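You operate a simulated robot arm through the tools that you are given. There is no shell and no other tool. Be economical: measure what you need, move in short steps, check, and stop when the job is done.

You are at the controls of a simulated two-armed robot. One attempt, no reset.

Task
Wipe the purple stain off the work tray, carry the long tray in with both hands and run the cabinet.
Fine: in that order; pad back; sash to WORK, fan on; dishes stay covered. What is to be rubbed or washed off counts as gone when no trace of it is left.

It is judged by the outcome, as a careful person would: the job done as asked, and still so three seconds after it is handed in. It fails if anything else is knocked over, pushed out of place, dropped, spilled or broken.

Robot
Two 7-joint arms with two-finger parallel grippers on one trunk, on a base that drives. Base frame: it is fixed to the floor where the robot stands at the start and does not move with it; the origin is under the middle of the robot, x ahead of it, y to its left, z up. Readings come in mm, degrees, newtons and seconds.
The left shoulder is at the start at [70, 133, 1301], the right one opposite. With the tool pointing down near the work surface each hand reaches from about 100 to 640 mm from the robot's upright axis, wherever it stands, measured 20 degrees to its own side. Places, roughly: cabinet lamp switch [400, -300, 1400]; clean cabinet [700, -800, 1000]; fan knob [400, -300, 1300]; fan switch [400, -300, 1400]; high key [800, 200, 900]; mute key [400, -300, 1200]; panel switch [800, 100, 900]; pump switch [500, -500, 200]; purple stain [600, -900, 900]; suction pedal [400, -1300, 200]; tube [1000, -1000, 1000]; vacuum tap [400, -300, 1000]; wide tube [500, -1250, 1000]; work tray of the clean cabinet [700, -900, 900]. Payload 1.57 kg a hand.
The TCP of each hand is the grasp point between the finger pads, 30 mm short of the fingertips. In the tool frame z runs along the fingers and y along their closing line. The gripper opens to 80 mm. The fingers are 17 mm wide and 12 mm thick; the gripper's body (40 by 82 mm) begins 80 mm behind the TCP.
Orientation is that of the tool frame in the base frame, as [roll, pitch, yaw] about the fixed x, y, z axes, in that order (R = Rz(yaw) Ry(pitch) Rx(roll)). With the fingers straight down and closing along the base's y, the tool's x points along the base's -x, its y along +y and its z along -z.

Tools
- The arms move only by the tool play_rows. It takes "left_steps", "right_steps" or both (then of equal length, played together; a hand with none holds still); each is one flat list of numbers, 7 for each row, row after row: the shift along the base's x, y, z in units of 50 mm (1.0 is 50 mm), then the turn, a rotation vector about the base's x, y, z in units of 8 degrees (1.0 is 8 degrees), then the opening in per cent of the stroke, from 0 (shut) to 100 (fully open). In form: [x, y, z, ax, ay, az, hand, x, y, z, ax, ay, az, hand, ...]. A call has 1 to 12 rows; each row shifts and turns the commanded pose from where the row before left it. A call with a number of a shift or a turn outside -1 to 1 is refused whole. Rows are played at 5 a second. More than 50 mm and 8.6 degrees between two rows, or a gripper value outside its range, and nothing of the call is played. Where a pose cannot be reached the arm comes as near as it can. A force on the tool above 40 N (or 10 N above the force at the start of the call, whichever is more), or a blocked arm, ends the call early, and 0.2 s more pass. Each finger travels about 153 mm/s and halts on what it meets, pressing with about 25 N; the grip force reading is that of the motor and also rises with nothing between the fingers. The clock runs only during rows and for 0.2 s after the last one: add rows that do not move to give the fingers time. The reply holds the time, the measured pose of the TCP, the force on the tool along the base axes, the opening and the grip force, in the units named above and with some noise, with the torque about the TCP (base axes, N m) and any sound that the robot's microphone picked up.
- Cameras (640 x 400 px; columns grow to the right, rows downward): "scene" is now at [124.5, -41.8, 1521.4]; the picture's right is [-0.49, -0.87, 0.00], its down [-0.56, 0.31, -0.77] and it looks along [0.67, -0.37, -0.64] (base axes); focal length 214 px, centre (320, 200). "left" rides on the left gripper at [72, 7, -122] in its tool frame; the picture's right is [-0.09, 1.00, 0.00], its down [-0.84, -0.08, -0.54] and it looks along [-0.54, -0.05, 0.84] (tool axes); focal length 238 px, centre (320, 200). "right" rides on the right gripper at [72, -7, -122] in its tool frame; the picture's right is [0.09, 1.00, 0.00], its down [-0.84, 0.08, -0.54] and it looks along [-0.54, 0.05, 0.84] (tool axes); focal length 238 px, centre (320, 200). There is no depth. A picture from a camera that has moved, and an enlarged one, comes with that camera's place and axes in the base frame and with its lens.
- camera(camera): a new picture of that camera. The clock stands still meanwhile.
- lift_body(by): slides the trunk up (or, below 0, down) by that many mm; the arms and the scene camera ride with it, the base frame stays. It gives what a move gives, with no picture.
- steer(legs): drives the robot by 1 to 6 legs, each [ahead, left, turn to the left] in mm, mm and degrees, along the robot's own axes; the way and the turn of a leg run together, so that a leg with both is an arc; at most 1500 mm and 180 degrees a leg. The arms and the cameras ride along, it lands a little off, and it stops where it bumps. It gives what a move gives.
- head_to(pan, tilt): turns the head with the scene camera to pan (to the left, within 86 degrees either way) and tilt (down, from -29 to 69), counted from straight ahead of the robot. It gives what a move gives.
- close_up(camera, box): a new picture of the part [left, top, right, bottom] of that camera's present view, enlarged. The clock stands still meanwhile.
- sign_off(): hands the job in; it is judged then, once.

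Work in short steps. Places have to be worked out from the pictures, the camera data and where the tool is seen: move nearer, look again, correct. Check each grasp and each placing, and mend what went wrong. You have 120 turns and 88 pictures in all, those below and enlarged ones among them. Open the grippers and draw the arms clear of the work before you hand the job in, unless the task says otherwise; then end with one line.

The tools are called after "Emit:" as name(argument=value, ...) on one line, values as JSON. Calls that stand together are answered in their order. play_rows: Moves the arms, as the interface text tells. Its arguments: {"type":"object","properties":{"left_steps":{"type":"array"},"right_steps":{"type":"array"}},"required":[]} The other tools are called the same way: lift_body (by) slides the trunk up or down; steer (legs) drives the base; head_to (pan, tilt) turns the head that bears the scene camera; camera (camera) takes a picture; close_up (camera, box) takes an enlarged picture of a part of a camera's view; sign_off () hands the job in.

At the start:

```text
time: 0.0
left_tcp_pos: [491.0, -8.4, 1150.8]
left_orientation: [-180.0, 0.0, 179.9]
left_wrist_force: [-0.8, 0.5, 0.2]
left_ft_torque: [0.01, -0.01, -0.02]
left_gripper_width: 79.6
left_finger_force: 0.0
right_tcp_pos: [342.9, -407.4, 1000.0]
right_orientation: [-180.0, 0.0, -180.0]
right_wrist_force: [-0.2, -0.2, 0.4]
right_ft_torque: [-0.01, 0.0, 0.02]
right_gripper_width: 79.7
right_finger_force: 0.1
trunk travel left (down, up): [-875.0, 65.0]
robot x, y, heading: [-0.6, 3.9, 0.1]
head pan, tilt: [-29.0, 39.7]
```

scene: 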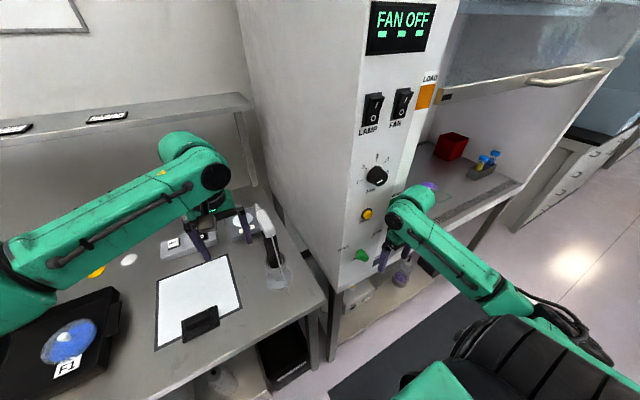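
right: 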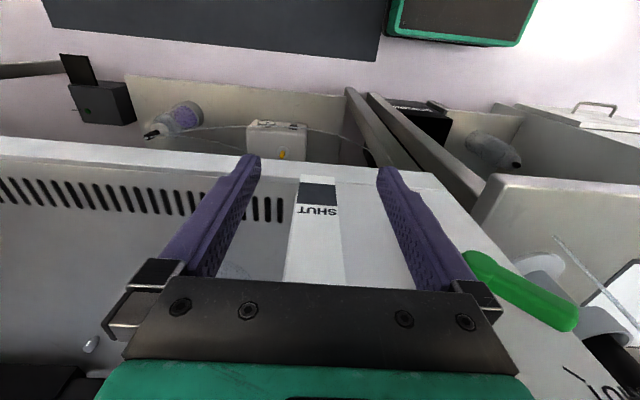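
left: 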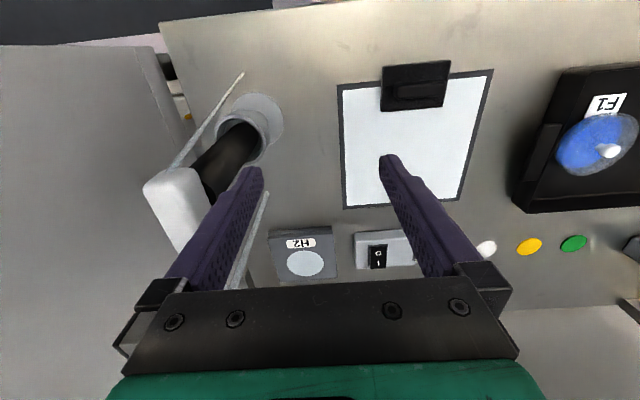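

The scene shows the bench to the left and the clean cabinet to the right. I turn the head to look at the cabinet and find the pad, the long tray and the dishes.

Emit:
head_to(pan=-60, tilt=35)

Emit:
camera(camera="scene")

Emit:
head_to(pan=30, tilt=40)

Emit:
camera(camera="scene")

```text
time: 1.0
left_tcp_pos: [490.5, -9.1, 1150.2]
left_orientation: [180.0, 0.0, -179.9]
left_wrist_force: [0.0, -0.5, 0.0]
left_ft_torque: [0.03, -0.01, -0.01]
left_gripper_width: 80.1
left_finger_force: 0.0
right_tcp_pos: [343.6, -406.8, 999.5]
right_orientation: [179.9, 0.1, -180.0]
right_wrist_force: [-0.4, 0.2, 1.3]
right_ft_torque: [-0.01, -0.01, 0.02]
right_gripper_width: 79.9
right_finger_force: 0.1
trunk travel left (down, up): [-875.0, 65.0]
robot x, y, heading: [-1.3, -1.3, 0.1]
head pan, tilt: [-60.0, 35.0]
```

```text
84 pictures are left
camera scene: at [94.0, -76.7, 1528.5], right [-0.87, -0.5, 0.0], down [-0.29, 0.5, -0.82], along [0.41, -0.71, -0.57], focal length 214 px, centre (320, 200)
```

scene: 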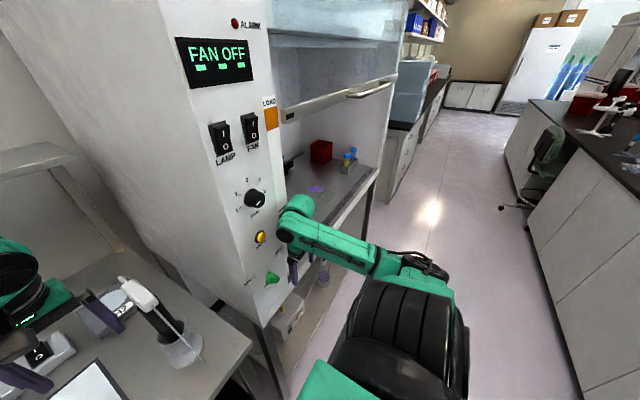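

```text
time: 2.6
left_tcp_pos: [491.9, -8.4, 1151.3]
left_orientation: [-180.0, 0.0, 179.9]
left_wrist_force: [-0.3, 0.5, 0.2]
left_ft_torque: [-0.03, 0.03, 0.03]
left_gripper_width: 79.9
left_finger_force: 0.1
right_tcp_pos: [343.7, -408.4, 999.6]
right_orientation: [-179.9, -0.1, 180.0]
right_wrist_force: [0.1, 0.3, -0.2]
right_ft_torque: [0.01, 0.0, 0.0]
right_gripper_width: 79.8
right_finger_force: 0.2
trunk travel left (down, up): [-875.0, 65.0]
robot x, y, heading: [2.3, -0.6, -0.1]
head pan, tilt: [30.0, 40.0]
```

```text
83 pictures are left
camera scene: at [123.6, 41.9, 1520.9], right [0.5, -0.87, 0.0], down [-0.56, -0.32, -0.77], along [0.66, 0.38, -0.64], focal length 214 px, centre (320, 200)
```

scene: 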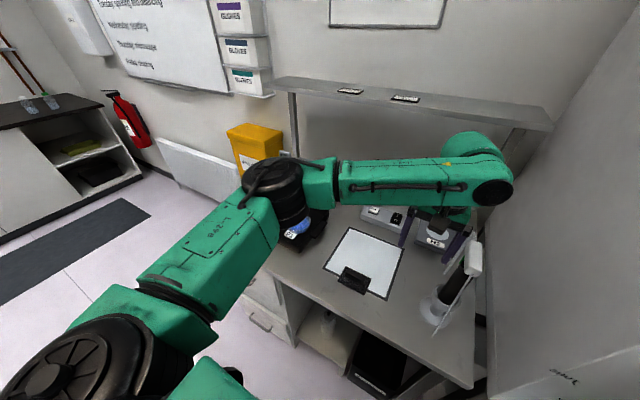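

No long tray seen yet. I look further left, and to the right, for it.

Emit:
head_to(pan=86, tilt=30)

Emit:
camera(camera="scene")

Emit:
head_to(pan=-86, tilt=30)

Emit:
camera(camera="scene")

```text
time: 3.9
left_tcp_pos: [491.8, -9.2, 1150.2]
left_orientation: [-179.9, 0.0, -179.9]
left_wrist_force: [0.0, 0.2, -1.3]
left_ft_torque: [-0.02, -0.01, 0.01]
left_gripper_width: 79.8
left_finger_force: 0.1
right_tcp_pos: [342.3, -408.0, 999.4]
right_orientation: [-180.0, 0.1, 180.0]
right_wrist_force: [0.0, 0.2, 0.5]
right_ft_torque: [-0.02, -0.03, -0.02]
right_gripper_width: 80.3
right_finger_force: 0.2
trunk travel left (down, up): [-875.0, 65.0]
robot x, y, heading: [2.5, -0.2, 0.1]
head pan, tilt: [85.9, 30.0]
```

```text
82 pictures are left
camera scene: at [56.4, 89.7, 1536.3], right [1.0, -0.07, 0.0], down [-0.04, -0.5, -0.87], along [0.06, 0.86, -0.5], focal length 214 px, centre (320, 200)
```

scene: 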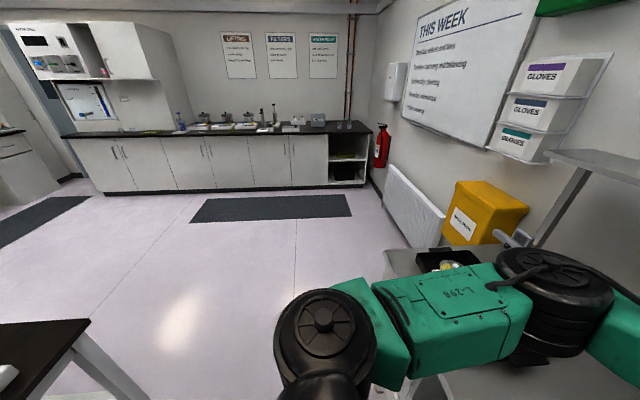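

```text
time: 6.5
left_tcp_pos: [492.5, -9.0, 1149.3]
left_orientation: [-179.9, 0.0, -180.0]
left_wrist_force: [-0.3, 0.3, -0.3]
left_ft_torque: [-0.04, -0.01, 0.04]
left_gripper_width: 80.0
left_finger_force: 0.0
right_tcp_pos: [342.9, -407.1, 999.8]
right_orientation: [179.9, 0.0, 180.0]
right_wrist_force: [-0.7, 0.2, -0.3]
right_ft_torque: [0.0, -0.02, 0.01]
right_gripper_width: 79.8
right_finger_force: 0.1
trunk travel left (down, up): [-875.0, 65.0]
robot x, y, heading: [0.0, -4.0, -0.0]
head pan, tilt: [-85.9, 30.0]
```

```text
81 pictures are left
camera scene: at [56.4, -90.7, 1536.3], right [-1.0, -0.07, 0.0], down [-0.04, 0.5, -0.87], along [0.06, -0.86, -0.5], focal length 214 px, centre (320, 200)
```

scene: 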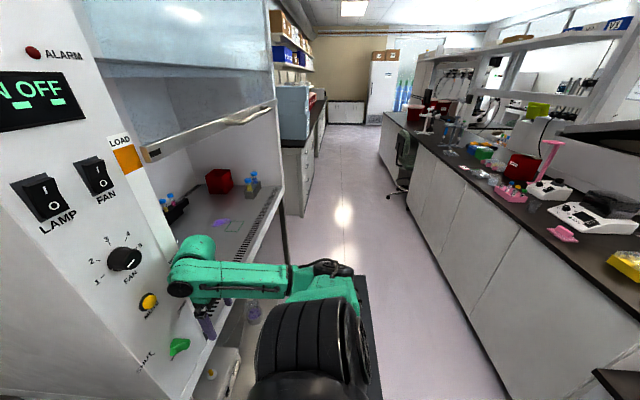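

A dark table stands behind the robot (edge near x -620). I back off a little and slide right to the cabinet front; from there I can look back at that table and into the cabinet.

Emit:
steer(legs=[[-150, 0, 0], [0, -880, 0]])

Emit:
camera(camera="scene")

Emit:
head_to(pan=86, tilt=32)

Emit:
camera(camera="scene")

Emit:
head_to(pan=0, tilt=35)

Emit:
camera(camera="scene")

```text
time: 12.1
left_tcp_pos: [339.9, -886.2, 1150.3]
left_orientation: [180.0, 0.0, 179.6]
left_wrist_force: [0.7, -0.2, -0.8]
left_ft_torque: [0.0, -0.01, 0.04]
left_gripper_width: 80.3
left_finger_force: 0.2
right_tcp_pos: [187.9, -1284.3, 1000.1]
right_orientation: [-179.9, -0.1, 179.7]
right_wrist_force: [-0.5, -0.6, -0.6]
right_ft_torque: [-0.01, 0.0, -0.04]
right_gripper_width: 79.9
right_finger_force: 0.0
trunk travel left (down, up): [-875.0, 65.0]
robot x, y, heading: [-153.8, -872.6, -0.4]
head pan, tilt: [-85.9, 30.0]
```

```text
80 pictures are left
camera scene: at [-95.9, -964.4, 1536.3], right [-1.0, -0.06, 0.0], down [-0.03, 0.5, -0.87], along [0.06, -0.86, -0.5], focal length 214 px, centre (320, 200)
```

scene: 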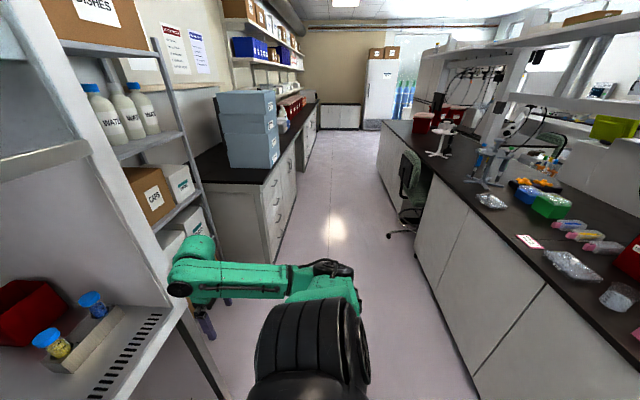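

```text
time: 14.7
left_tcp_pos: [339.0, -886.7, 1150.1]
left_orientation: [179.9, 0.2, 179.6]
left_wrist_force: [0.9, -0.2, 0.4]
left_ft_torque: [-0.01, 0.0, 0.01]
left_gripper_width: 80.1
left_finger_force: 0.1
right_tcp_pos: [188.9, -1284.8, 998.9]
right_orientation: [180.0, 0.0, 179.6]
right_wrist_force: [0.6, 0.1, 0.0]
right_ft_torque: [0.0, 0.03, -0.01]
right_gripper_width: 80.2
right_finger_force: 0.0
trunk travel left (down, up): [-875.0, 65.0]
robot x, y, heading: [-151.2, -871.5, -0.7]
head pan, tilt: [85.9, 32.0]
```

```text
79 pictures are left
camera scene: at [-94.7, -785.8, 1533.1], right [1.0, -0.08, 0.0], down [-0.04, -0.53, -0.85], along [0.07, 0.85, -0.53], focal length 214 px, centre (320, 200)
```

scene: 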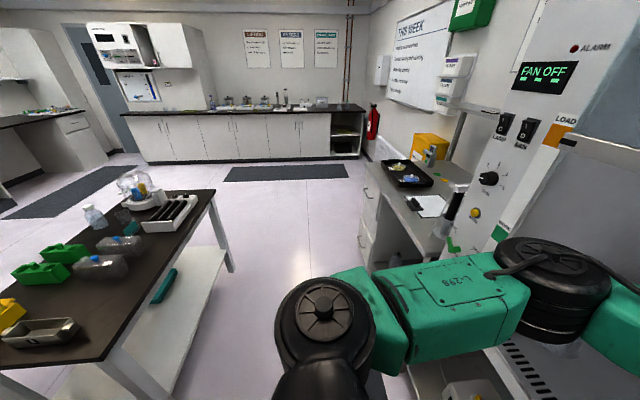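

```text
time: 16.2
left_tcp_pos: [339.3, -886.0, 1148.5]
left_orientation: [-179.9, 0.1, 179.5]
left_wrist_force: [0.5, 0.1, -0.2]
left_ft_torque: [0.01, 0.0, 0.0]
left_gripper_width: 80.0
left_finger_force: 0.1
right_tcp_pos: [189.2, -1283.8, 1000.2]
right_orientation: [180.0, 0.0, 179.6]
right_wrist_force: [-0.7, 0.4, -0.1]
right_ft_torque: [-0.04, -0.02, -0.01]
right_gripper_width: 79.6
right_finger_force: 0.2
trunk travel left (down, up): [-875.0, 65.0]
robot x, y, heading: [-154.7, -871.9, -0.5]
head pan, tilt: [0.0, 35.0]
```

```text
78 pictures are left
camera scene: at [-13.7, -875.6, 1528.5], right [-0.01, -1.0, 0.0], down [-0.57, 0.0, -0.82], along [0.82, -0.01, -0.57], focal length 214 px, centre (320, 200)
```

scene: 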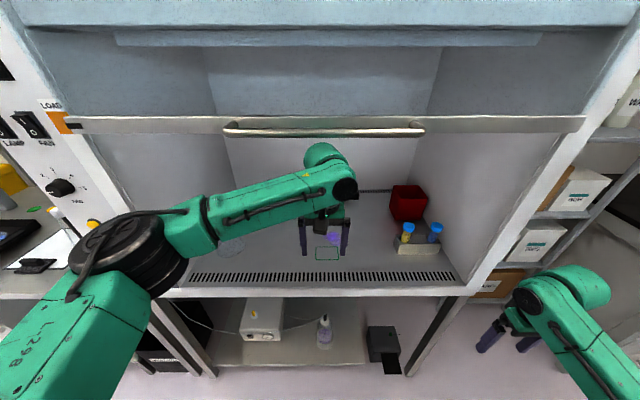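

The sash bar is at LOAD height, and I see the stain and a marked square on the work tray. I zoom in on the table behind and on the black tray on the bench.

Emit:
close_up(camera="scene", box=[180, 160, 480, 300])

Emit:
head_to(pan=86, tilt=40)

Emit:
close_up(camera="scene", box=[0, 100, 260, 330])

Emit:
close_up(camera="scene", box=[350, 80, 520, 210])

```text
2.13 times, centred on (330, 230) of scene
camera zoom: at [-13.7, -875.6, 1528.5], right [-0.01, -1.0, 0.0], down [-0.57, 0.0, -0.82], along [0.82, -0.01, -0.57], focal length 458 px, centre (299, 136)
```

zoom: 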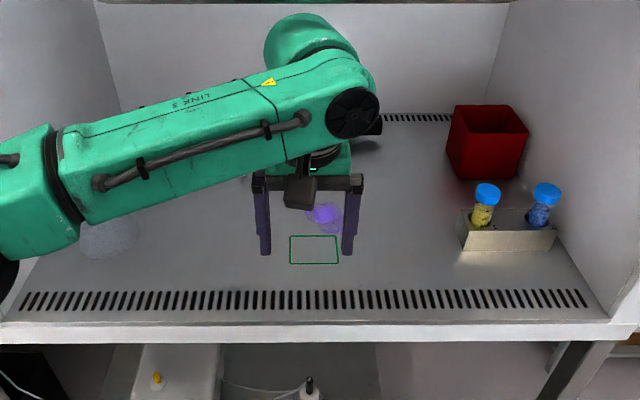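

```text
time: 17.9
left_tcp_pos: [340.3, -886.2, 1149.1]
left_orientation: [-179.9, -0.1, 179.6]
left_wrist_force: [-0.2, 0.3, 0.7]
left_ft_torque: [-0.02, -0.01, -0.01]
left_gripper_width: 79.9
left_finger_force: 0.0
right_tcp_pos: [188.3, -1284.1, 1000.6]
right_orientation: [180.0, 0.0, 179.6]
right_wrist_force: [0.1, 0.1, -0.7]
right_ft_torque: [0.0, -0.03, 0.04]
right_gripper_width: 80.0
right_finger_force: 0.0
trunk travel left (down, up): [-875.0, 65.0]
robot x, y, heading: [-151.5, -877.5, -0.0]
head pan, tilt: [85.9, 40.0]
```

```text
1.74 times, centred on (130, 215) of scene
camera zoom: at [-95.0, -790.4, 1520.9], right [1.0, -0.08, 0.0], down [-0.05, -0.64, -0.77], along [0.06, 0.76, -0.64], focal length 373 px, centre (650, 174)
```

zoom: 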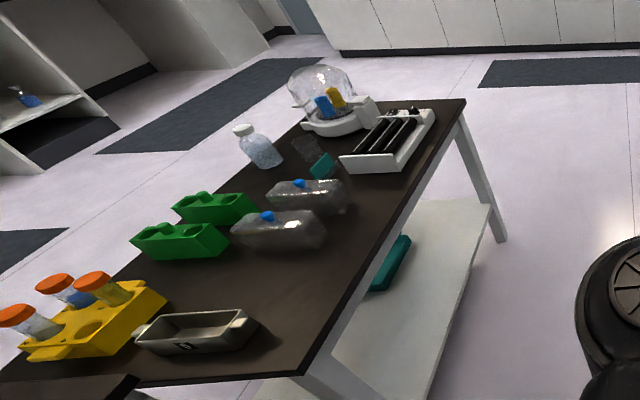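

```text
3.08 times, centred on (435, 145) of scene
camera zoom: at [-95.0, -790.4, 1520.9], right [1.0, -0.08, 0.0], down [-0.05, -0.64, -0.77], along [0.06, 0.76, -0.64], focal length 660 px, centre (-34, 369)
```

zoom: 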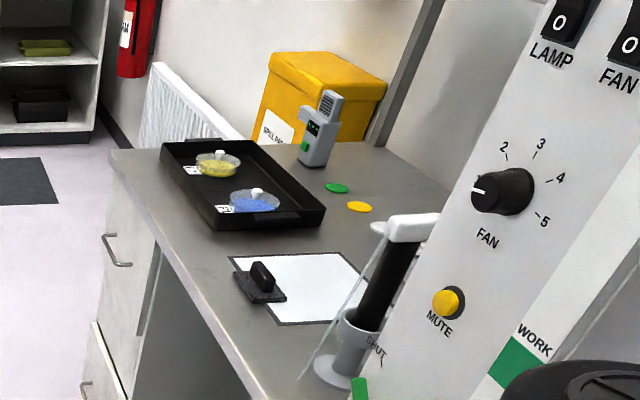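

The long black tray with two lidded dishes is on the bench (about x 470–720, y 300–710); the pad with a handle sits on the white mat near (475, 115). I drive back to the bench and look at both with the left hand's camera.

Emit:
steer(legs=[[-40, 0, 0], [0, 875, 0], [150, 0, 0]])

Emit:
head_to(pan=15, tilt=50)

Emit:
camera(camera="left")

Emit:
camera(camera="scene")

```text
time: 23.9
left_tcp_pos: [452.0, -18.0, 1150.7]
left_orientation: [180.0, 0.1, 179.4]
left_wrist_force: [-0.4, -0.1, 0.0]
left_ft_torque: [-0.01, -0.01, 0.01]
left_gripper_width: 80.0
left_finger_force: 0.1
right_tcp_pos: [300.1, -417.8, 1001.3]
right_orientation: [-180.0, 0.2, 179.4]
right_wrist_force: [-0.5, -0.1, -0.1]
right_ft_torque: [0.02, -0.02, 0.03]
right_gripper_width: 79.8
right_finger_force: 0.0
trunk travel left (down, up): [-875.0, 65.0]
robot x, y, heading: [-38.4, -4.6, -0.5]
head pan, tilt: [85.9, 40.0]
```

```text
time: 25.3
left_tcp_pos: [455.5, -18.2, 1150.4]
left_orientation: [-179.9, 0.0, 179.4]
left_wrist_force: [-0.6, -0.1, 0.4]
left_ft_torque: [0.01, 0.0, 0.01]
left_gripper_width: 80.0
left_finger_force: 0.0
right_tcp_pos: [302.6, -416.6, 999.7]
right_orientation: [-180.0, 0.0, 179.4]
right_wrist_force: [-0.5, 0.0, -0.3]
right_ft_torque: [-0.02, 0.03, -0.01]
right_gripper_width: 80.1
right_finger_force: 0.0
trunk travel left (down, up): [-875.0, 65.0]
robot x, y, heading: [-32.9, -6.0, -0.6]
head pan, tilt: [15.0, 50.0]
```

```text
74 pictures are left
camera left: at [383.9, -12.3, 1272.0], right [0.1, 0.99, 0.0], down [0.84, -0.09, 0.54], along [0.54, -0.06, -0.84], focal length 238 px, centre (320, 200)
```

left: 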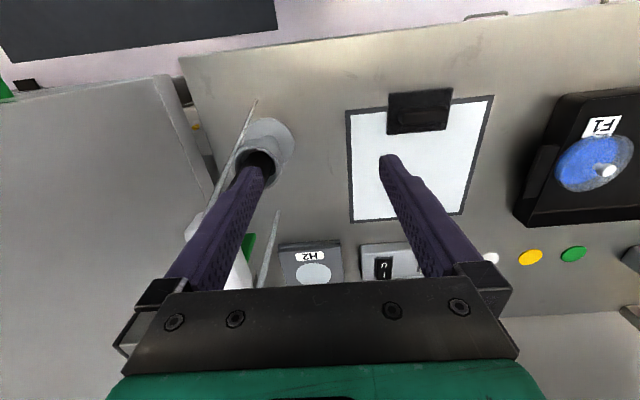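

```text
73 pictures are left
camera scene: at [88.6, 12.9, 1506.7], right [0.25, -0.97, 0.0], down [-0.74, -0.19, -0.64], along [0.62, 0.16, -0.77], focal length 214 px, centre (320, 200)
```

scene: 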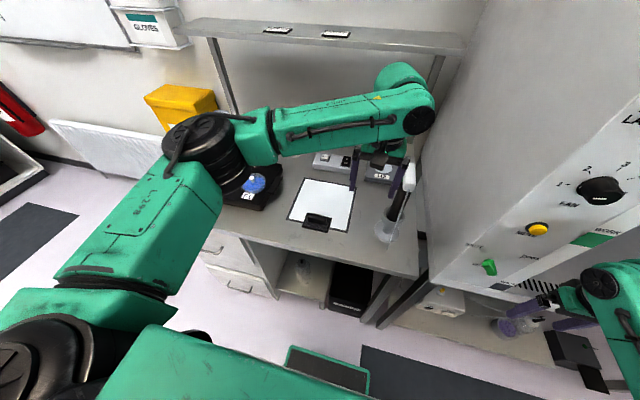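

I zoom on the pad to see its handle direction.

Emit:
close_up(camera="left", box=[340, 60, 500, 160])

Emit:
close_up(camera="scene", box=[220, 140, 420, 265])

```text
4.00 times, centred on (420, 110) of left
camera zoom: at [383.9, -12.3, 1272.0], right [0.1, 0.99, 0.0], down [0.84, -0.09, 0.54], along [0.54, -0.06, -0.84], focal length 953 px, centre (-80, 560)
```

zoom: 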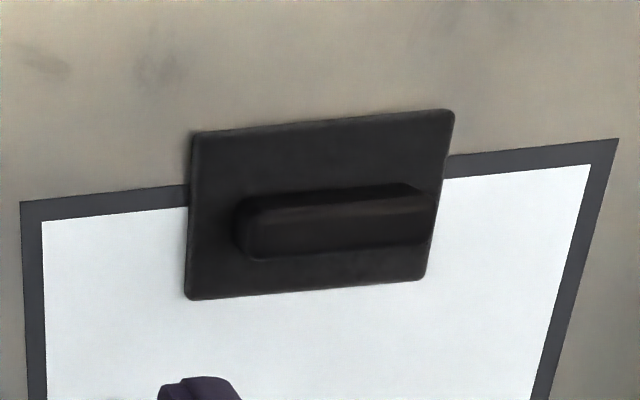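

```text
3.20 times, centred on (320, 202) of scene
camera zoom: at [88.6, 12.9, 1506.7], right [0.25, -0.97, 0.0], down [-0.74, -0.19, -0.64], along [0.62, 0.16, -0.77], focal length 686 px, centre (320, 192)
```

zoom: 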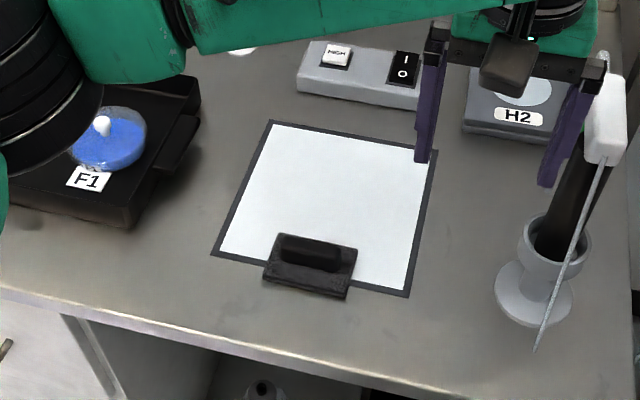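

Pad is axis-aligned, centre about (479, 121), handle along y. I move the left hand above it and turn it so the fingers close along x.

Emit:
play_rows(left_steps=[0.04, 0.232, 0, 0, 0, -0.931, 100, 0.04, 0.232, 0, 0, 0, -0.931, 100, 0.04, 0.232, 0, 0, 0, -0.931, 100, 0.04, 0.232, 0, 0, 0, -0.931, 100, 0.04, 0.232, 0, 0, 0, -0.931, 100, 0.04, 0.232, 0, 0, 0, -0.931, 100, 0.04, 0.232, 0, 0, 0, -0.931, 100, 0.04, 0.232, 0, 0, 0, -0.931, 100, 0.04, 0.232, 0, 0, 0, -0.931, 100, 0.04, 0.232, 0, 0, 0, -0.931, 100, 0.04, 0.232, 0, 0, 0, -0.931, 100, 0.04, 0.232, 0, 0, 0, -0.931, 100])

Emit:
camera(camera="left")

```text
time: 27.9
left_tcp_pos: [479.7, 121.5, 1149.6]
left_orientation: [180.0, 0.1, 89.9]
left_wrist_force: [0.3, -0.4, 0.5]
left_ft_torque: [0.01, 0.02, -0.03]
left_gripper_width: 80.2
left_finger_force: 0.1
right_tcp_pos: [302.1, -415.4, 1000.5]
right_orientation: [-180.0, 0.0, 179.4]
right_wrist_force: [-0.3, 0.1, -0.4]
right_ft_torque: [0.02, 0.0, 0.0]
right_gripper_width: 80.1
right_finger_force: 0.0
trunk travel left (down, up): [-875.0, 65.0]
robot x, y, heading: [-36.7, -3.3, -0.6]
head pan, tilt: [15.0, 50.0]
```

```text
70 pictures are left
camera left: at [486.1, 192.1, 1271.9], right [1.0, -0.09, 0.0], down [-0.08, -0.84, 0.54], along [-0.05, -0.54, -0.84], focal length 238 px, centre (320, 200)
```

left: 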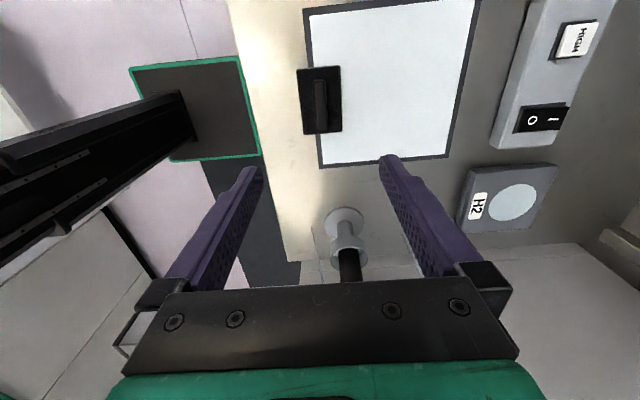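

Aligned. I descend to TCP z 950 and check.

Emit:
play_rows(left_steps=[0, 0.02, -1, 0, 0, 0, 100, 0, 0.02, -1, 0, 0, 0, 100, 0, 0, -1, 0, 0, 0, 100, 0, 0, -0.6, 0, 0, 0, 100, 0, 0, -0.4, 0, 0, 0, 100, 0, 0, 0, 0, 0, 0, 100])

Emit:
camera(camera="left")

Emit:
close_up(camera="scene", box=[220, 140, 420, 265])

```text
time: 29.3
left_tcp_pos: [479.0, 123.3, 949.3]
left_orientation: [-180.0, 0.1, 90.0]
left_wrist_force: [-0.3, -0.2, 0.3]
left_ft_torque: [0.01, -0.01, -0.01]
left_gripper_width: 80.0
left_finger_force: 0.1
right_tcp_pos: [301.7, -416.8, 999.9]
right_orientation: [180.0, 0.0, 179.5]
right_wrist_force: [0.8, -0.1, 0.3]
right_ft_torque: [-0.03, 0.0, -0.03]
right_gripper_width: 80.1
right_finger_force: 0.1
trunk travel left (down, up): [-875.0, 65.0]
robot x, y, heading: [-39.7, -4.5, -0.7]
head pan, tilt: [15.0, 50.0]
```

```text
69 pictures are left
camera left: at [486.1, 193.6, 1071.6], right [1.0, -0.09, 0.0], down [-0.08, -0.84, 0.54], along [-0.05, -0.54, -0.84], focal length 238 px, centre (320, 200)
```

left: 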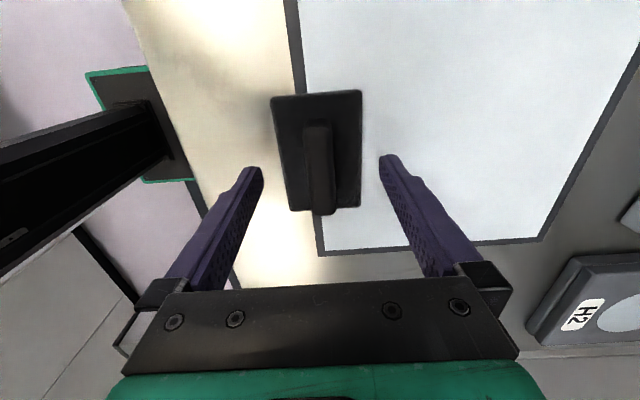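

```text
3.20 times, centred on (320, 202) of scene
camera zoom: at [88.1, 12.9, 1506.8], right [0.25, -0.97, 0.0], down [-0.74, -0.19, -0.64], along [0.62, 0.16, -0.77], focal length 686 px, centre (320, 192)
```

zoom: 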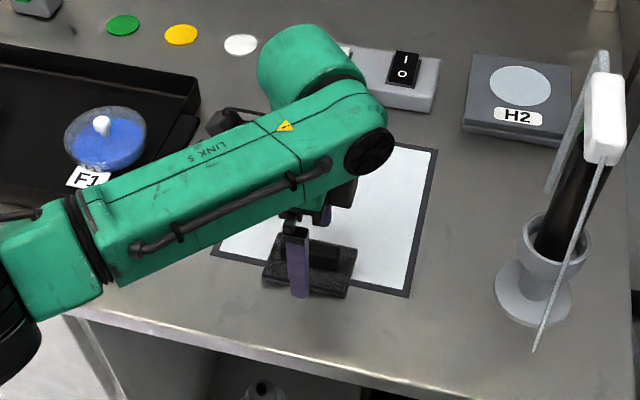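

Bench plane comes out near z 900 and the handle is well centred. I go down to TCP 941 (tips ~911) and close.

Emit:
play_rows(left_steps=[0.02, 0, -0.17, 0, 0, 0, 100, 0, 0, 0, 0, 0, 0, 20, 0, 0, 0, 0, 0, 0, 0, 0, 0, 0, 0, 0, 0, 0, 0, 0, 0, 0, 0, 0, 0])

Emit:
camera(camera="left")

```text
time: 30.5
left_tcp_pos: [480.0, 121.4, 939.5]
left_orientation: [180.0, 0.0, 90.0]
left_wrist_force: [0.5, 0.3, -0.1]
left_ft_torque: [0.02, -0.02, -0.01]
left_gripper_width: 16.7
left_finger_force: 24.9
right_tcp_pos: [302.5, -417.8, 999.2]
right_orientation: [-180.0, 0.0, 179.4]
right_wrist_force: [0.2, 0.7, -0.4]
right_ft_torque: [0.03, 0.02, -0.04]
right_gripper_width: 80.3
right_finger_force: 0.1
trunk travel left (down, up): [-875.0, 65.0]
robot x, y, heading: [-37.5, -9.0, -0.6]
head pan, tilt: [15.0, 50.0]
```

```text
67 pictures are left
camera left: at [487.1, 193.2, 1063.4], right [1.0, -0.09, 0.0], down [-0.08, -0.84, 0.54], along [-0.05, -0.54, -0.84], focal length 238 px, centre (320, 200)
```

left: 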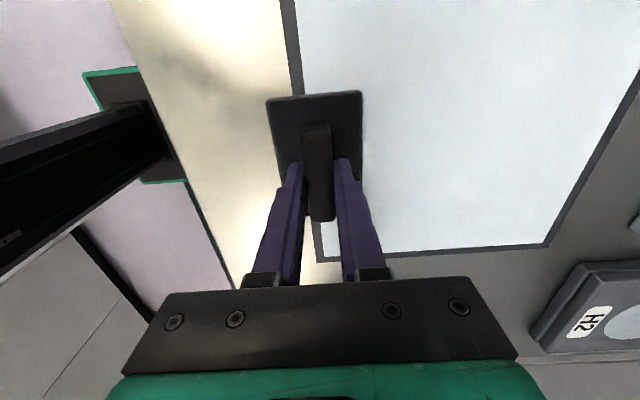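

Gripped at 16.7 mm. I lift 160 mm and check the pad follows; also raise the right hand clear later.

Emit:
play_rows(left_steps=[0, 0, 0.4, 0, 0, 0, 0, 0, 0, 0.8, 0, 0, 0, 0, 0, 0, 1, 0, 0, 0, 0, 0, 0, 1, 0, 0, 0, 0])

Emit:
camera(camera="left")

```text
time: 31.5
left_tcp_pos: [479.1, 122.8, 1101.3]
left_orientation: [-179.9, 0.0, 90.0]
left_wrist_force: [0.0, -0.9, -1.0]
left_ft_torque: [0.01, 0.04, 0.02]
left_gripper_width: 16.9
left_finger_force: 24.7
right_tcp_pos: [301.8, -416.2, 999.0]
right_orientation: [180.0, 0.0, 179.4]
right_wrist_force: [0.4, 0.6, -0.4]
right_ft_torque: [-0.03, 0.03, 0.01]
right_gripper_width: 79.6
right_finger_force: 0.0
trunk travel left (down, up): [-875.0, 65.0]
robot x, y, heading: [-33.0, -6.2, -0.3]
head pan, tilt: [15.0, 50.0]
```

```text
66 pictures are left
camera left: at [485.9, 193.4, 1223.3], right [1.0, -0.09, 0.0], down [-0.08, -0.84, 0.54], along [-0.05, -0.54, -0.84], focal length 238 px, centre (320, 200)
```

left: 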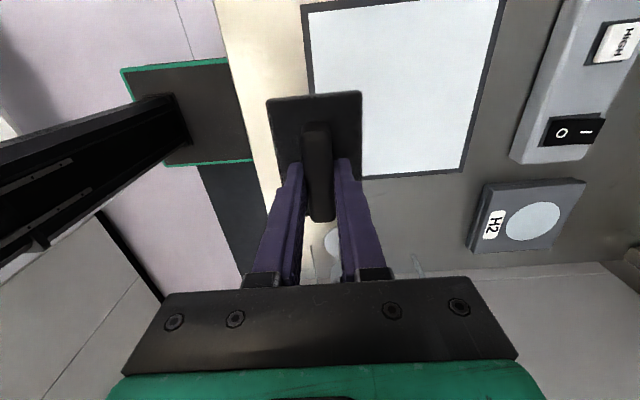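

Pad is held. I pull the right hand in, then back off, slide right and drive toward the cabinet so the left hand arrives above the stain (about (623, -935)).

Emit:
play_rows(right_steps=[-0.9, 0.4, 0, 0, 0, 0, 100, -0.9, 0.4, 0, 0, 0, 0, 100, -0.8, 0.4, 0, 0, 0, 0, 100])

Emit:
steer(legs=[[-180, 0, 0], [0, -1055, 0]])

Emit:
head_to(pan=0, tilt=40)

Emit:
camera(camera="scene")

```text
time: 32.3
left_tcp_pos: [480.5, 123.9, 1099.6]
left_orientation: [-179.9, 0.0, 90.0]
left_wrist_force: [0.3, 0.8, -1.2]
left_ft_torque: [-0.01, 0.04, 0.02]
left_gripper_width: 16.8
left_finger_force: 25.1
right_tcp_pos: [186.9, -371.7, 982.2]
right_orientation: [-179.9, -0.1, 179.3]
right_wrist_force: [-0.2, -0.5, 0.5]
right_ft_torque: [0.02, 0.01, -0.01]
right_gripper_width: 80.1
right_finger_force: 0.1
right hand out of reach, approached as far as the arm can: row 3
trunk travel left (down, up): [-875.0, 65.0]
robot x, y, heading: [-31.6, -9.3, -0.4]
head pan, tilt: [15.0, 50.0]
```

```text
time: 38.8
left_tcp_pos: [298.7, -911.4, 1100.5]
left_orientation: [180.0, -0.1, 91.1]
left_wrist_force: [0.1, -0.3, 0.0]
left_ft_torque: [0.0, -0.01, 0.0]
left_gripper_width: 16.9
left_finger_force: 24.5
right_tcp_pos: [14.6, -1411.6, 981.7]
right_orientation: [-179.9, 0.0, -179.5]
right_wrist_force: [0.5, 0.3, 0.2]
right_ft_torque: [-0.02, 0.02, 0.03]
right_gripper_width: 80.0
right_finger_force: 0.0
trunk travel left (down, up): [-875.0, 65.0]
robot x, y, heading: [-216.5, -1046.4, 0.6]
head pan, tilt: [15.0, 50.0]
```

```text
time: 39.6
left_tcp_pos: [298.6, -912.0, 1100.7]
left_orientation: [-180.0, 0.0, 91.0]
left_wrist_force: [1.0, 0.3, -0.8]
left_ft_torque: [0.03, 0.0, 0.01]
left_gripper_width: 17.1
left_finger_force: 25.0
right_tcp_pos: [14.4, -1410.8, 981.4]
right_orientation: [-179.9, 0.0, -179.5]
right_wrist_force: [0.1, -1.2, 0.0]
right_ft_torque: [0.02, 0.0, 0.01]
right_gripper_width: 80.0
right_finger_force: 0.1
trunk travel left (down, up): [-875.0, 65.0]
robot x, y, heading: [-215.3, -1048.3, 0.9]
head pan, tilt: [0.0, 40.0]
```

```text
65 pictures are left
camera scene: at [-79.5, -1048.3, 1520.9], right [0.01, -1.0, 0.0], down [-0.64, -0.01, -0.77], along [0.77, 0.01, -0.64], focal length 214 px, centre (320, 200)
```

scene: 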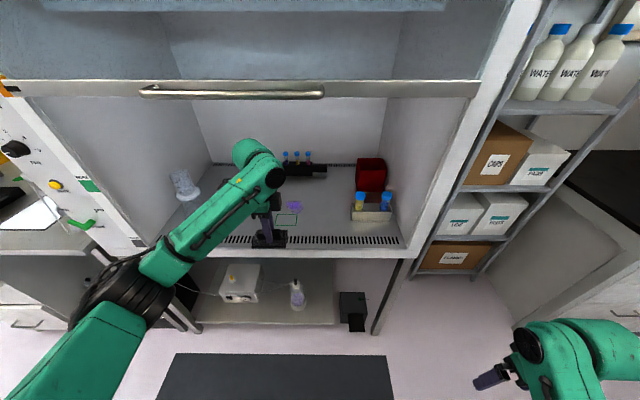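

Path ahead is clear except the sash bar at z≈1400. I lower the left hand 70 mm and drive in.

Emit:
play_rows(left_steps=[0, 0, -0.7, 0, 0, -0.13, 0, 0, 0, -0.7, 0, 0, 0, 0])

Emit:
steer(legs=[[290, 0, -0.9]])

Emit:
camera(camera="scene")

Emit:
camera(camera="left")

```text
time: 40.2
left_tcp_pos: [300.9, -911.1, 1030.0]
left_orientation: [179.9, 0.0, 90.1]
left_wrist_force: [0.5, 0.9, -1.7]
left_ft_torque: [0.0, 0.01, -0.01]
left_gripper_width: 17.0
left_finger_force: 24.5
right_tcp_pos: [15.3, -1411.3, 980.3]
right_orientation: [-180.0, -0.2, -179.5]
right_wrist_force: [0.0, 0.3, -0.4]
right_ft_torque: [-0.03, 0.02, -0.02]
right_gripper_width: 80.0
right_finger_force: 0.0
trunk travel left (down, up): [-875.0, 65.0]
robot x, y, heading: [-216.3, -1048.0, 0.7]
head pan, tilt: [0.0, 40.0]
```

```text
time: 42.2
left_tcp_pos: [591.0, -918.2, 1030.0]
left_orientation: [179.9, 0.1, 89.3]
left_wrist_force: [0.4, -0.2, -0.2]
left_ft_torque: [-0.02, -0.04, 0.0]
left_gripper_width: 16.7
left_finger_force: 24.8
right_tcp_pos: [300.3, -1413.2, 981.2]
right_orientation: [180.0, 0.0, 179.7]
right_wrist_force: [0.5, -0.9, -0.1]
right_ft_torque: [0.01, -0.03, -0.01]
right_gripper_width: 80.1
right_finger_force: 0.1
trunk travel left (down, up): [-875.0, 65.0]
robot x, y, heading: [77.1, -1048.3, -0.2]
head pan, tilt: [0.0, 40.0]
```

```text
64 pictures are left
camera scene: at [209.3, -1049.3, 1521.1], right [0.0, -1.0, 0.0], down [-0.64, 0.0, -0.77], along [0.77, 0.0, -0.64], focal length 214 px, centre (320, 200)
```

scene: 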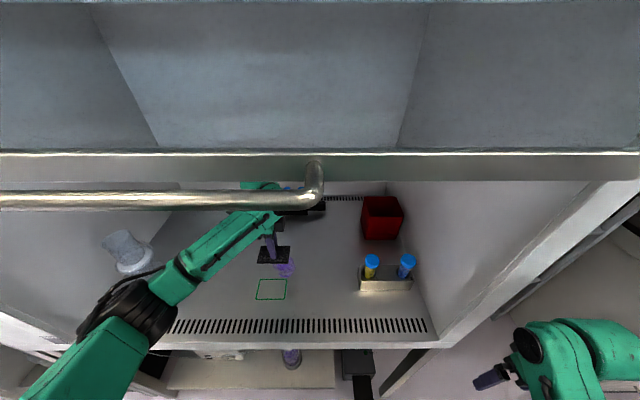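

```text
63 pictures are left
camera left: at [598.1, -847.4, 1153.4], right [0.99, -0.1, 0.0], down [-0.09, -0.84, 0.54], along [-0.06, -0.54, -0.84], focal length 238 px, centre (320, 200)
```

left: 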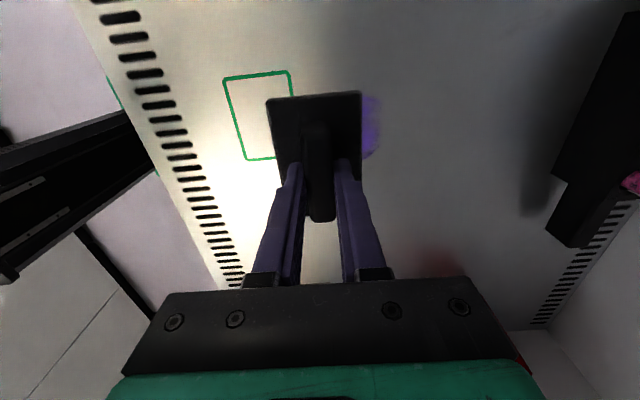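

The stain sits just beyond the pad. I zoom the scene camera to measure its extent.

Emit:
close_up(camera="scene", box=[220, 210, 350, 310])

```text
4.00 times, centred on (285, 260) of scene
camera zoom: at [209.3, -1049.3, 1521.1], right [0.0, -1.0, 0.0], down [-0.64, 0.0, -0.77], along [0.77, 0.0, -0.64], focal length 858 px, centre (460, -40)
```

zoom: 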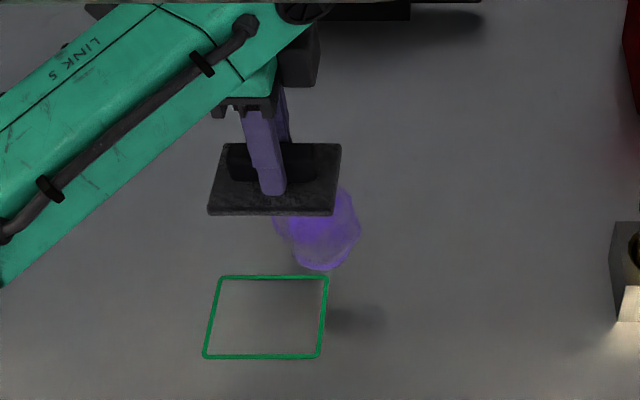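

Stain spans about x 575–655, y -967…-897. I move over it and lower to just above the tray.

Emit:
play_rows(left_steps=[0.48, -0.28, -0.4, 0, 0, 0.09, 0, 0, 0, -0.8, 0, 0, 0, 0, 0, 0, -0.4, 0, 0, 0, 0, 0, 0, -0.1, 0, 0, 0, 0, 0, 0, -0.1, 0, 0, 0, 0, 0, 0, -0.06, 0, 0, 0, 0])

```text
time: 43.6
left_tcp_pos: [615.3, -933.2, 941.0]
left_orientation: [179.4, 0.0, 90.0]
left_wrist_force: [2.7, 0.3, 20.7]
left_ft_torque: [0.22, 0.18, -0.01]
left_gripper_width: 16.8
left_finger_force: 25.9
right_tcp_pos: [299.4, -1414.9, 981.2]
right_orientation: [179.9, 0.2, 179.7]
right_wrist_force: [-0.6, 0.2, -0.7]
right_ft_torque: [-0.02, 0.02, 0.0]
right_gripper_width: 80.1
right_finger_force: 0.0
trunk travel left (down, up): [-875.0, 65.0]
robot x, y, heading: [74.4, -1045.8, -0.4]
head pan, tilt: [0.0, 40.0]
```

Contact at 20 N — a good wiping pressure. I stroke along x over the stain.

Emit:
play_rows(left_steps=[0.5, 0, 0, 0, 0, 0, 0, 0.5, 0, 0, 0, 0, 0, 0, 0.3, 0, 0, 0, 0, 0, 0, -0.5, 0, 0, 0, 0, 0, 0, -0.5, 0, 0, 0, 0, 0, 0, -0.5, 0, 0, 0, 0, 0, 0, -0.5, 0, 0, 0, 0, 0, 0, -0.5, 0, 0, 0, 0, 0, 0, -0.3, 0, 0, 0, 0, 0, 0, 0.5, 0, 0, 0, 0, 0, 0, 0.5, 0, 0, 0, 0, 0, 0, 0.5, 0, 0, 0, 0, 0, 0])

Emit:
close_up(camera="scene", box=[220, 210, 350, 310])

```text
time: 45.5
left_tcp_pos: [664.0, -934.3, 939.4]
left_orientation: [179.9, -0.2, 89.3]
left_wrist_force: [-4.4, -1.5, 11.8]
left_ft_torque: [0.11, 0.19, 0.06]
left_gripper_width: 17.1
left_finger_force: 25.1
left hand out of reach, approached as far as the arm can: row 3, 4, 5, 6, 7, 8
right_tcp_pos: [299.4, -1413.6, 981.3]
right_orientation: [179.9, 0.1, 179.7]
right_wrist_force: [-1.0, 0.5, -0.2]
right_ft_torque: [0.0, 0.02, 0.02]
right_gripper_width: 80.0
right_finger_force: 0.1
trunk travel left (down, up): [-875.0, 65.0]
robot x, y, heading: [76.8, -1048.3, -0.4]
head pan, tilt: [0.0, 40.0]
stopped in row 9 (left hand): the force on the tool passed its limit at 59 N (the readings are from after the stop); the commanded pose is now the measured one
```

```text
4.00 times, centred on (285, 260) of scene
camera zoom: at [208.0, -1048.9, 1521.0], right [0.0, -1.0, 0.0], down [-0.64, 0.0, -0.77], along [0.77, 0.0, -0.64], focal length 858 px, centre (460, -40)
```

zoom: 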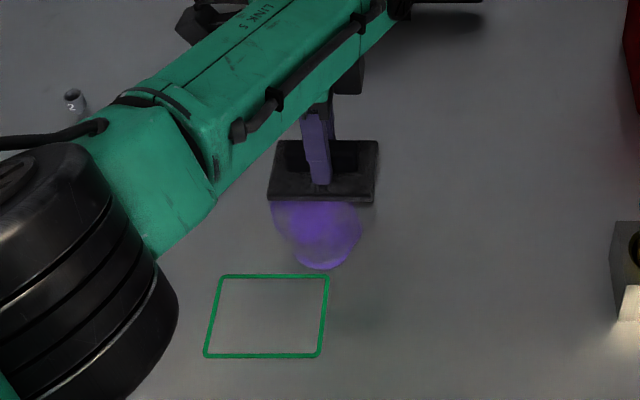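

The reach limit (about x 664 from here) caused a stop. I lift the pad off and look at the whole scene.

Emit:
play_rows(left_steps=[-0.2, 0, 0.3, 0, 0, 0, 0, -0.5, 0, 0.6, 0, 0, 0, 0, -0.8, 0, 0.5, 0, 0, 0, 0])

Emit:
camera(camera="scene")

```text
time: 46.3
left_tcp_pos: [588.7, -933.2, 1008.6]
left_orientation: [180.0, -0.4, 89.5]
left_wrist_force: [-0.6, -0.6, -0.9]
left_ft_torque: [0.02, 0.02, 0.01]
left_gripper_width: 16.7
left_finger_force: 24.9
right_tcp_pos: [300.0, -1413.3, 981.1]
right_orientation: [180.0, 0.0, 179.7]
right_wrist_force: [-0.2, -0.2, 0.3]
right_ft_torque: [-0.02, -0.01, -0.01]
right_gripper_width: 79.8
right_finger_force: 0.0
trunk travel left (down, up): [-875.0, 65.0]
robot x, y, heading: [74.6, -1047.6, -0.1]
head pan, tilt: [0.0, 40.0]
```

```text
60 pictures are left
camera scene: at [209.2, -1049.0, 1521.1], right [0.0, -1.0, 0.0], down [-0.64, 0.0, -0.77], along [0.77, 0.0, -0.64], focal length 214 px, centre (320, 200)
```

scene: 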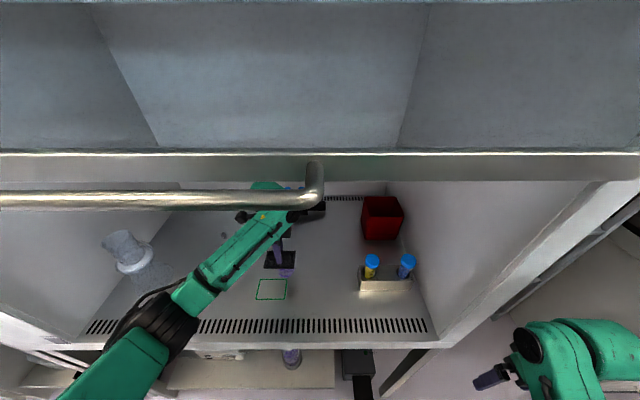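

Objects look undisturbed. I shift the robot right 85 mm and 30 mm ahead so the stain lies ~20° to the left, within better reach.

Emit:
steer(legs=[[0, -85, 0], [30, 0, 0]])

Emit:
play_rows(left_steps=[-0.4, 0.85, 0, 0, 0, 0, 0, 0, 0.85, 0, 0, 0, 0, 0])

Emit:
close_up(camera="scene", box=[180, 200, 310, 300])

```text
time: 47.8
left_tcp_pos: [615.2, -1015.5, 1011.0]
left_orientation: [179.7, -0.1, 89.4]
left_wrist_force: [0.0, 0.1, -0.1]
left_ft_torque: [-0.02, -0.03, -0.01]
left_gripper_width: 16.5
left_finger_force: 25.8
right_tcp_pos: [326.4, -1497.0, 982.8]
right_orientation: [-179.9, 0.2, 179.7]
right_wrist_force: [-0.6, 0.4, 0.7]
right_ft_torque: [-0.05, -0.03, 0.01]
right_gripper_width: 79.9
right_finger_force: 0.1
trunk travel left (down, up): [-875.0, 65.0]
robot x, y, heading: [109.8, -1134.0, -0.2]
head pan, tilt: [0.0, 40.0]
```

```text
time: 48.4
left_tcp_pos: [597.6, -932.1, 1008.0]
left_orientation: [179.9, -0.1, 89.3]
left_wrist_force: [0.1, 0.7, -0.2]
left_ft_torque: [-0.04, -0.01, 0.01]
left_gripper_width: 16.8
left_finger_force: 25.4
right_tcp_pos: [329.8, -1495.2, 983.4]
right_orientation: [-179.8, 0.0, 179.7]
right_wrist_force: [0.1, 0.8, -0.2]
right_ft_torque: [-0.02, -0.01, -0.04]
right_gripper_width: 79.7
right_finger_force: 0.0
trunk travel left (down, up): [-875.0, 65.0]
robot x, y, heading: [102.1, -1134.3, -0.3]
head pan, tilt: [0.0, 40.0]
```

```text
4.00 times, centred on (245, 250) of scene
camera zoom: at [238.6, -1130.7, 1521.2], right [0.0, -1.0, 0.0], down [-0.64, 0.0, -0.77], along [0.77, 0.0, -0.64], focal length 858 px, centre (620, 0)
```

zoom: 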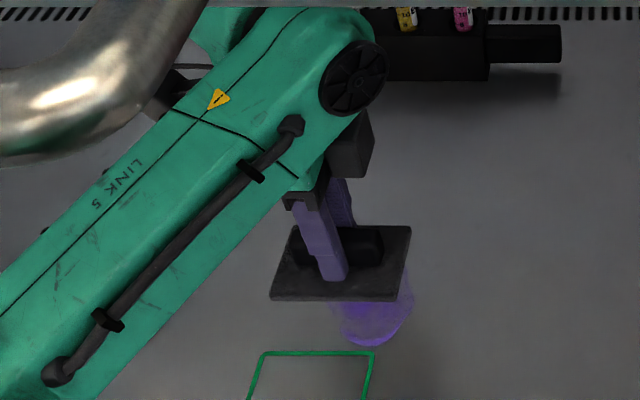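

Now lower to contact at x≈600 and stroke, watching the force.

Emit:
play_rows(left_steps=[0, 0, -0.6, 0, 0, 0.08, 0, 0, 0, -0.6, 0, 0, 0, 0, 0, 0, -0.2, 0, 0, 0, 0, 0.4, 0, 0, 0, 0, 0, 0, 0.4, 0, 0, 0, 0, 0, 0, 0.4, 0, 0, 0, 0, 0, 0, 0.4, 0, 0, 0, 0, 0, 0, -0.4, 0, 0, 0, 0, 0, 0, -0.4, 0, 0, 0, 0, 0, 0, -0.4, 0, 0, 0, 0, 0, 0, -0.4, 0, 0, 0, 0, 0, 0])

```text
time: 50.8
left_tcp_pos: [599.3, -933.9, 939.1]
left_orientation: [179.8, -0.3, 90.0]
left_wrist_force: [7.4, -0.4, 18.3]
left_ft_torque: [-0.04, -0.11, -0.03]
left_gripper_width: 16.8
left_finger_force: 25.2
right_tcp_pos: [329.5, -1498.7, 982.3]
right_orientation: [179.9, 0.2, 179.7]
right_wrist_force: [-1.0, -0.1, -0.3]
right_ft_torque: [-0.01, -0.01, 0.0]
right_gripper_width: 80.0
right_finger_force: 0.1
trunk travel left (down, up): [-875.0, 65.0]
robot x, y, heading: [106.9, -1134.6, -0.4]
head pan, tilt: [0.0, 40.0]
```

Good strokes at ~18 N with no stop. I repeat over x 540–680.

Emit:
play_rows(left_steps=[-0.4, 0, 0, 0, 0, 0, 0, -0.4, 0, 0, 0, 0, 0, 0, -0.4, 0, 0, 0, 0, 0, 0, 0.5, 0, 0, 0, 0, 0, 0, 0.5, 0, 0, 0, 0, 0, 0, 0.5, 0, 0, 0, 0, 0, 0, 0.5, 0, 0, 0, 0, 0, 0, 0.5, 0, 0, 0, 0, 0, 0, 0.3, 0, 0, 0, 0, 0, 0, -0.5, 0, 0, 0, 0, 0, 0, -0.5, 0, 0, 0, 0, 0, 0, -0.5, 0, 0, 0, 0, 0, 0])

Emit:
play_rows(left_steps=[-0.5, 0, 0, 0, 0, 0, 0, -0.5, 0, 0, 0, 0, 0, 0, -0.3, 0, 0, 0, 0, 0, 0, 0.5, 0, 0, 0, 0, 0, 0, 0.5, 0, 0, 0, 0, 0, 0, 0.5, 0, 0, 0, 0, 0, 0, 0.5, 0, 0, 0, 0, 0, 0, 0.5, 0, 0, 0, 0, 0, 0, 0.3, 0, 0, 0, 0, 0, 0, -0.5, 0, 0, 0, 0, 0, 0, -0.5, 0, 0, 0, 0, 0, 0, -0.5, 0, 0, 0, 0, 0, 0])

Emit:
play_rows(left_steps=[0, 0, 0.4, 0, 0, 0, 0, 0, 0, 0.8, 0, 0, 0, 0, -1, 0.5, 0.3, 0, 0, 0, 0, -1, 0, 0, 0, 0, 0, 0])

Emit:
close_up(camera="scene", box=[180, 200, 310, 300])

```text
time: 53.4
left_tcp_pos: [605.3, -933.4, 939.1]
left_orientation: [179.9, -0.3, 89.9]
left_wrist_force: [6.1, 0.8, 17.7]
left_ft_torque: [0.01, -0.03, -0.03]
left_gripper_width: 16.9
left_finger_force: 24.9
right_tcp_pos: [330.9, -1498.9, 980.7]
right_orientation: [179.8, 0.0, 179.7]
right_wrist_force: [0.2, 0.3, 0.4]
right_ft_torque: [-0.01, -0.02, -0.02]
right_gripper_width: 79.9
right_finger_force: 0.0
trunk travel left (down, up): [-875.0, 65.0]
robot x, y, heading: [107.5, -1130.8, -0.4]
head pan, tilt: [0.0, 40.0]
```

```text
time: 56.0
left_tcp_pos: [605.5, -933.6, 940.0]
left_orientation: [179.8, -0.4, 90.0]
left_wrist_force: [6.4, -0.4, 16.6]
left_ft_torque: [0.06, -0.03, -0.04]
left_gripper_width: 16.7
left_finger_force: 25.0
right_tcp_pos: [330.5, -1498.5, 982.3]
right_orientation: [179.9, 0.1, 179.8]
right_wrist_force: [0.0, 0.3, -0.5]
right_ft_torque: [-0.02, -0.04, -0.03]
right_gripper_width: 80.0
right_finger_force: 0.1
trunk travel left (down, up): [-875.0, 65.0]
robot x, y, heading: [107.0, -1132.4, -0.4]
head pan, tilt: [0.0, 40.0]
```

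```text
refused: row 3 steps farther than a row can; nothing moved
```

```text
4.00 times, centred on (245, 250) of scene
camera zoom: at [239.7, -1135.3, 1521.2], right [0.0, -1.0, 0.0], down [-0.64, 0.0, -0.77], along [0.77, 0.0, -0.64], focal length 858 px, centre (620, 0)
```

zoom: 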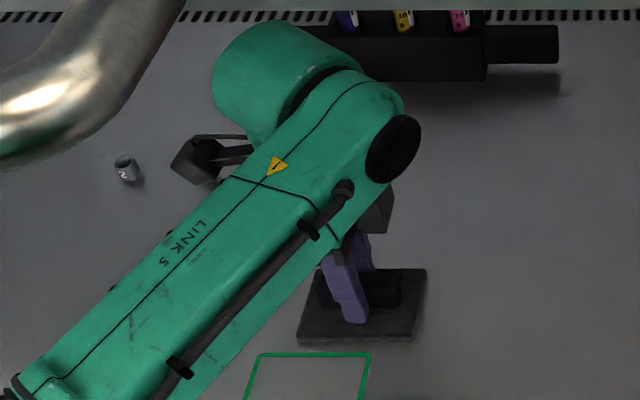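

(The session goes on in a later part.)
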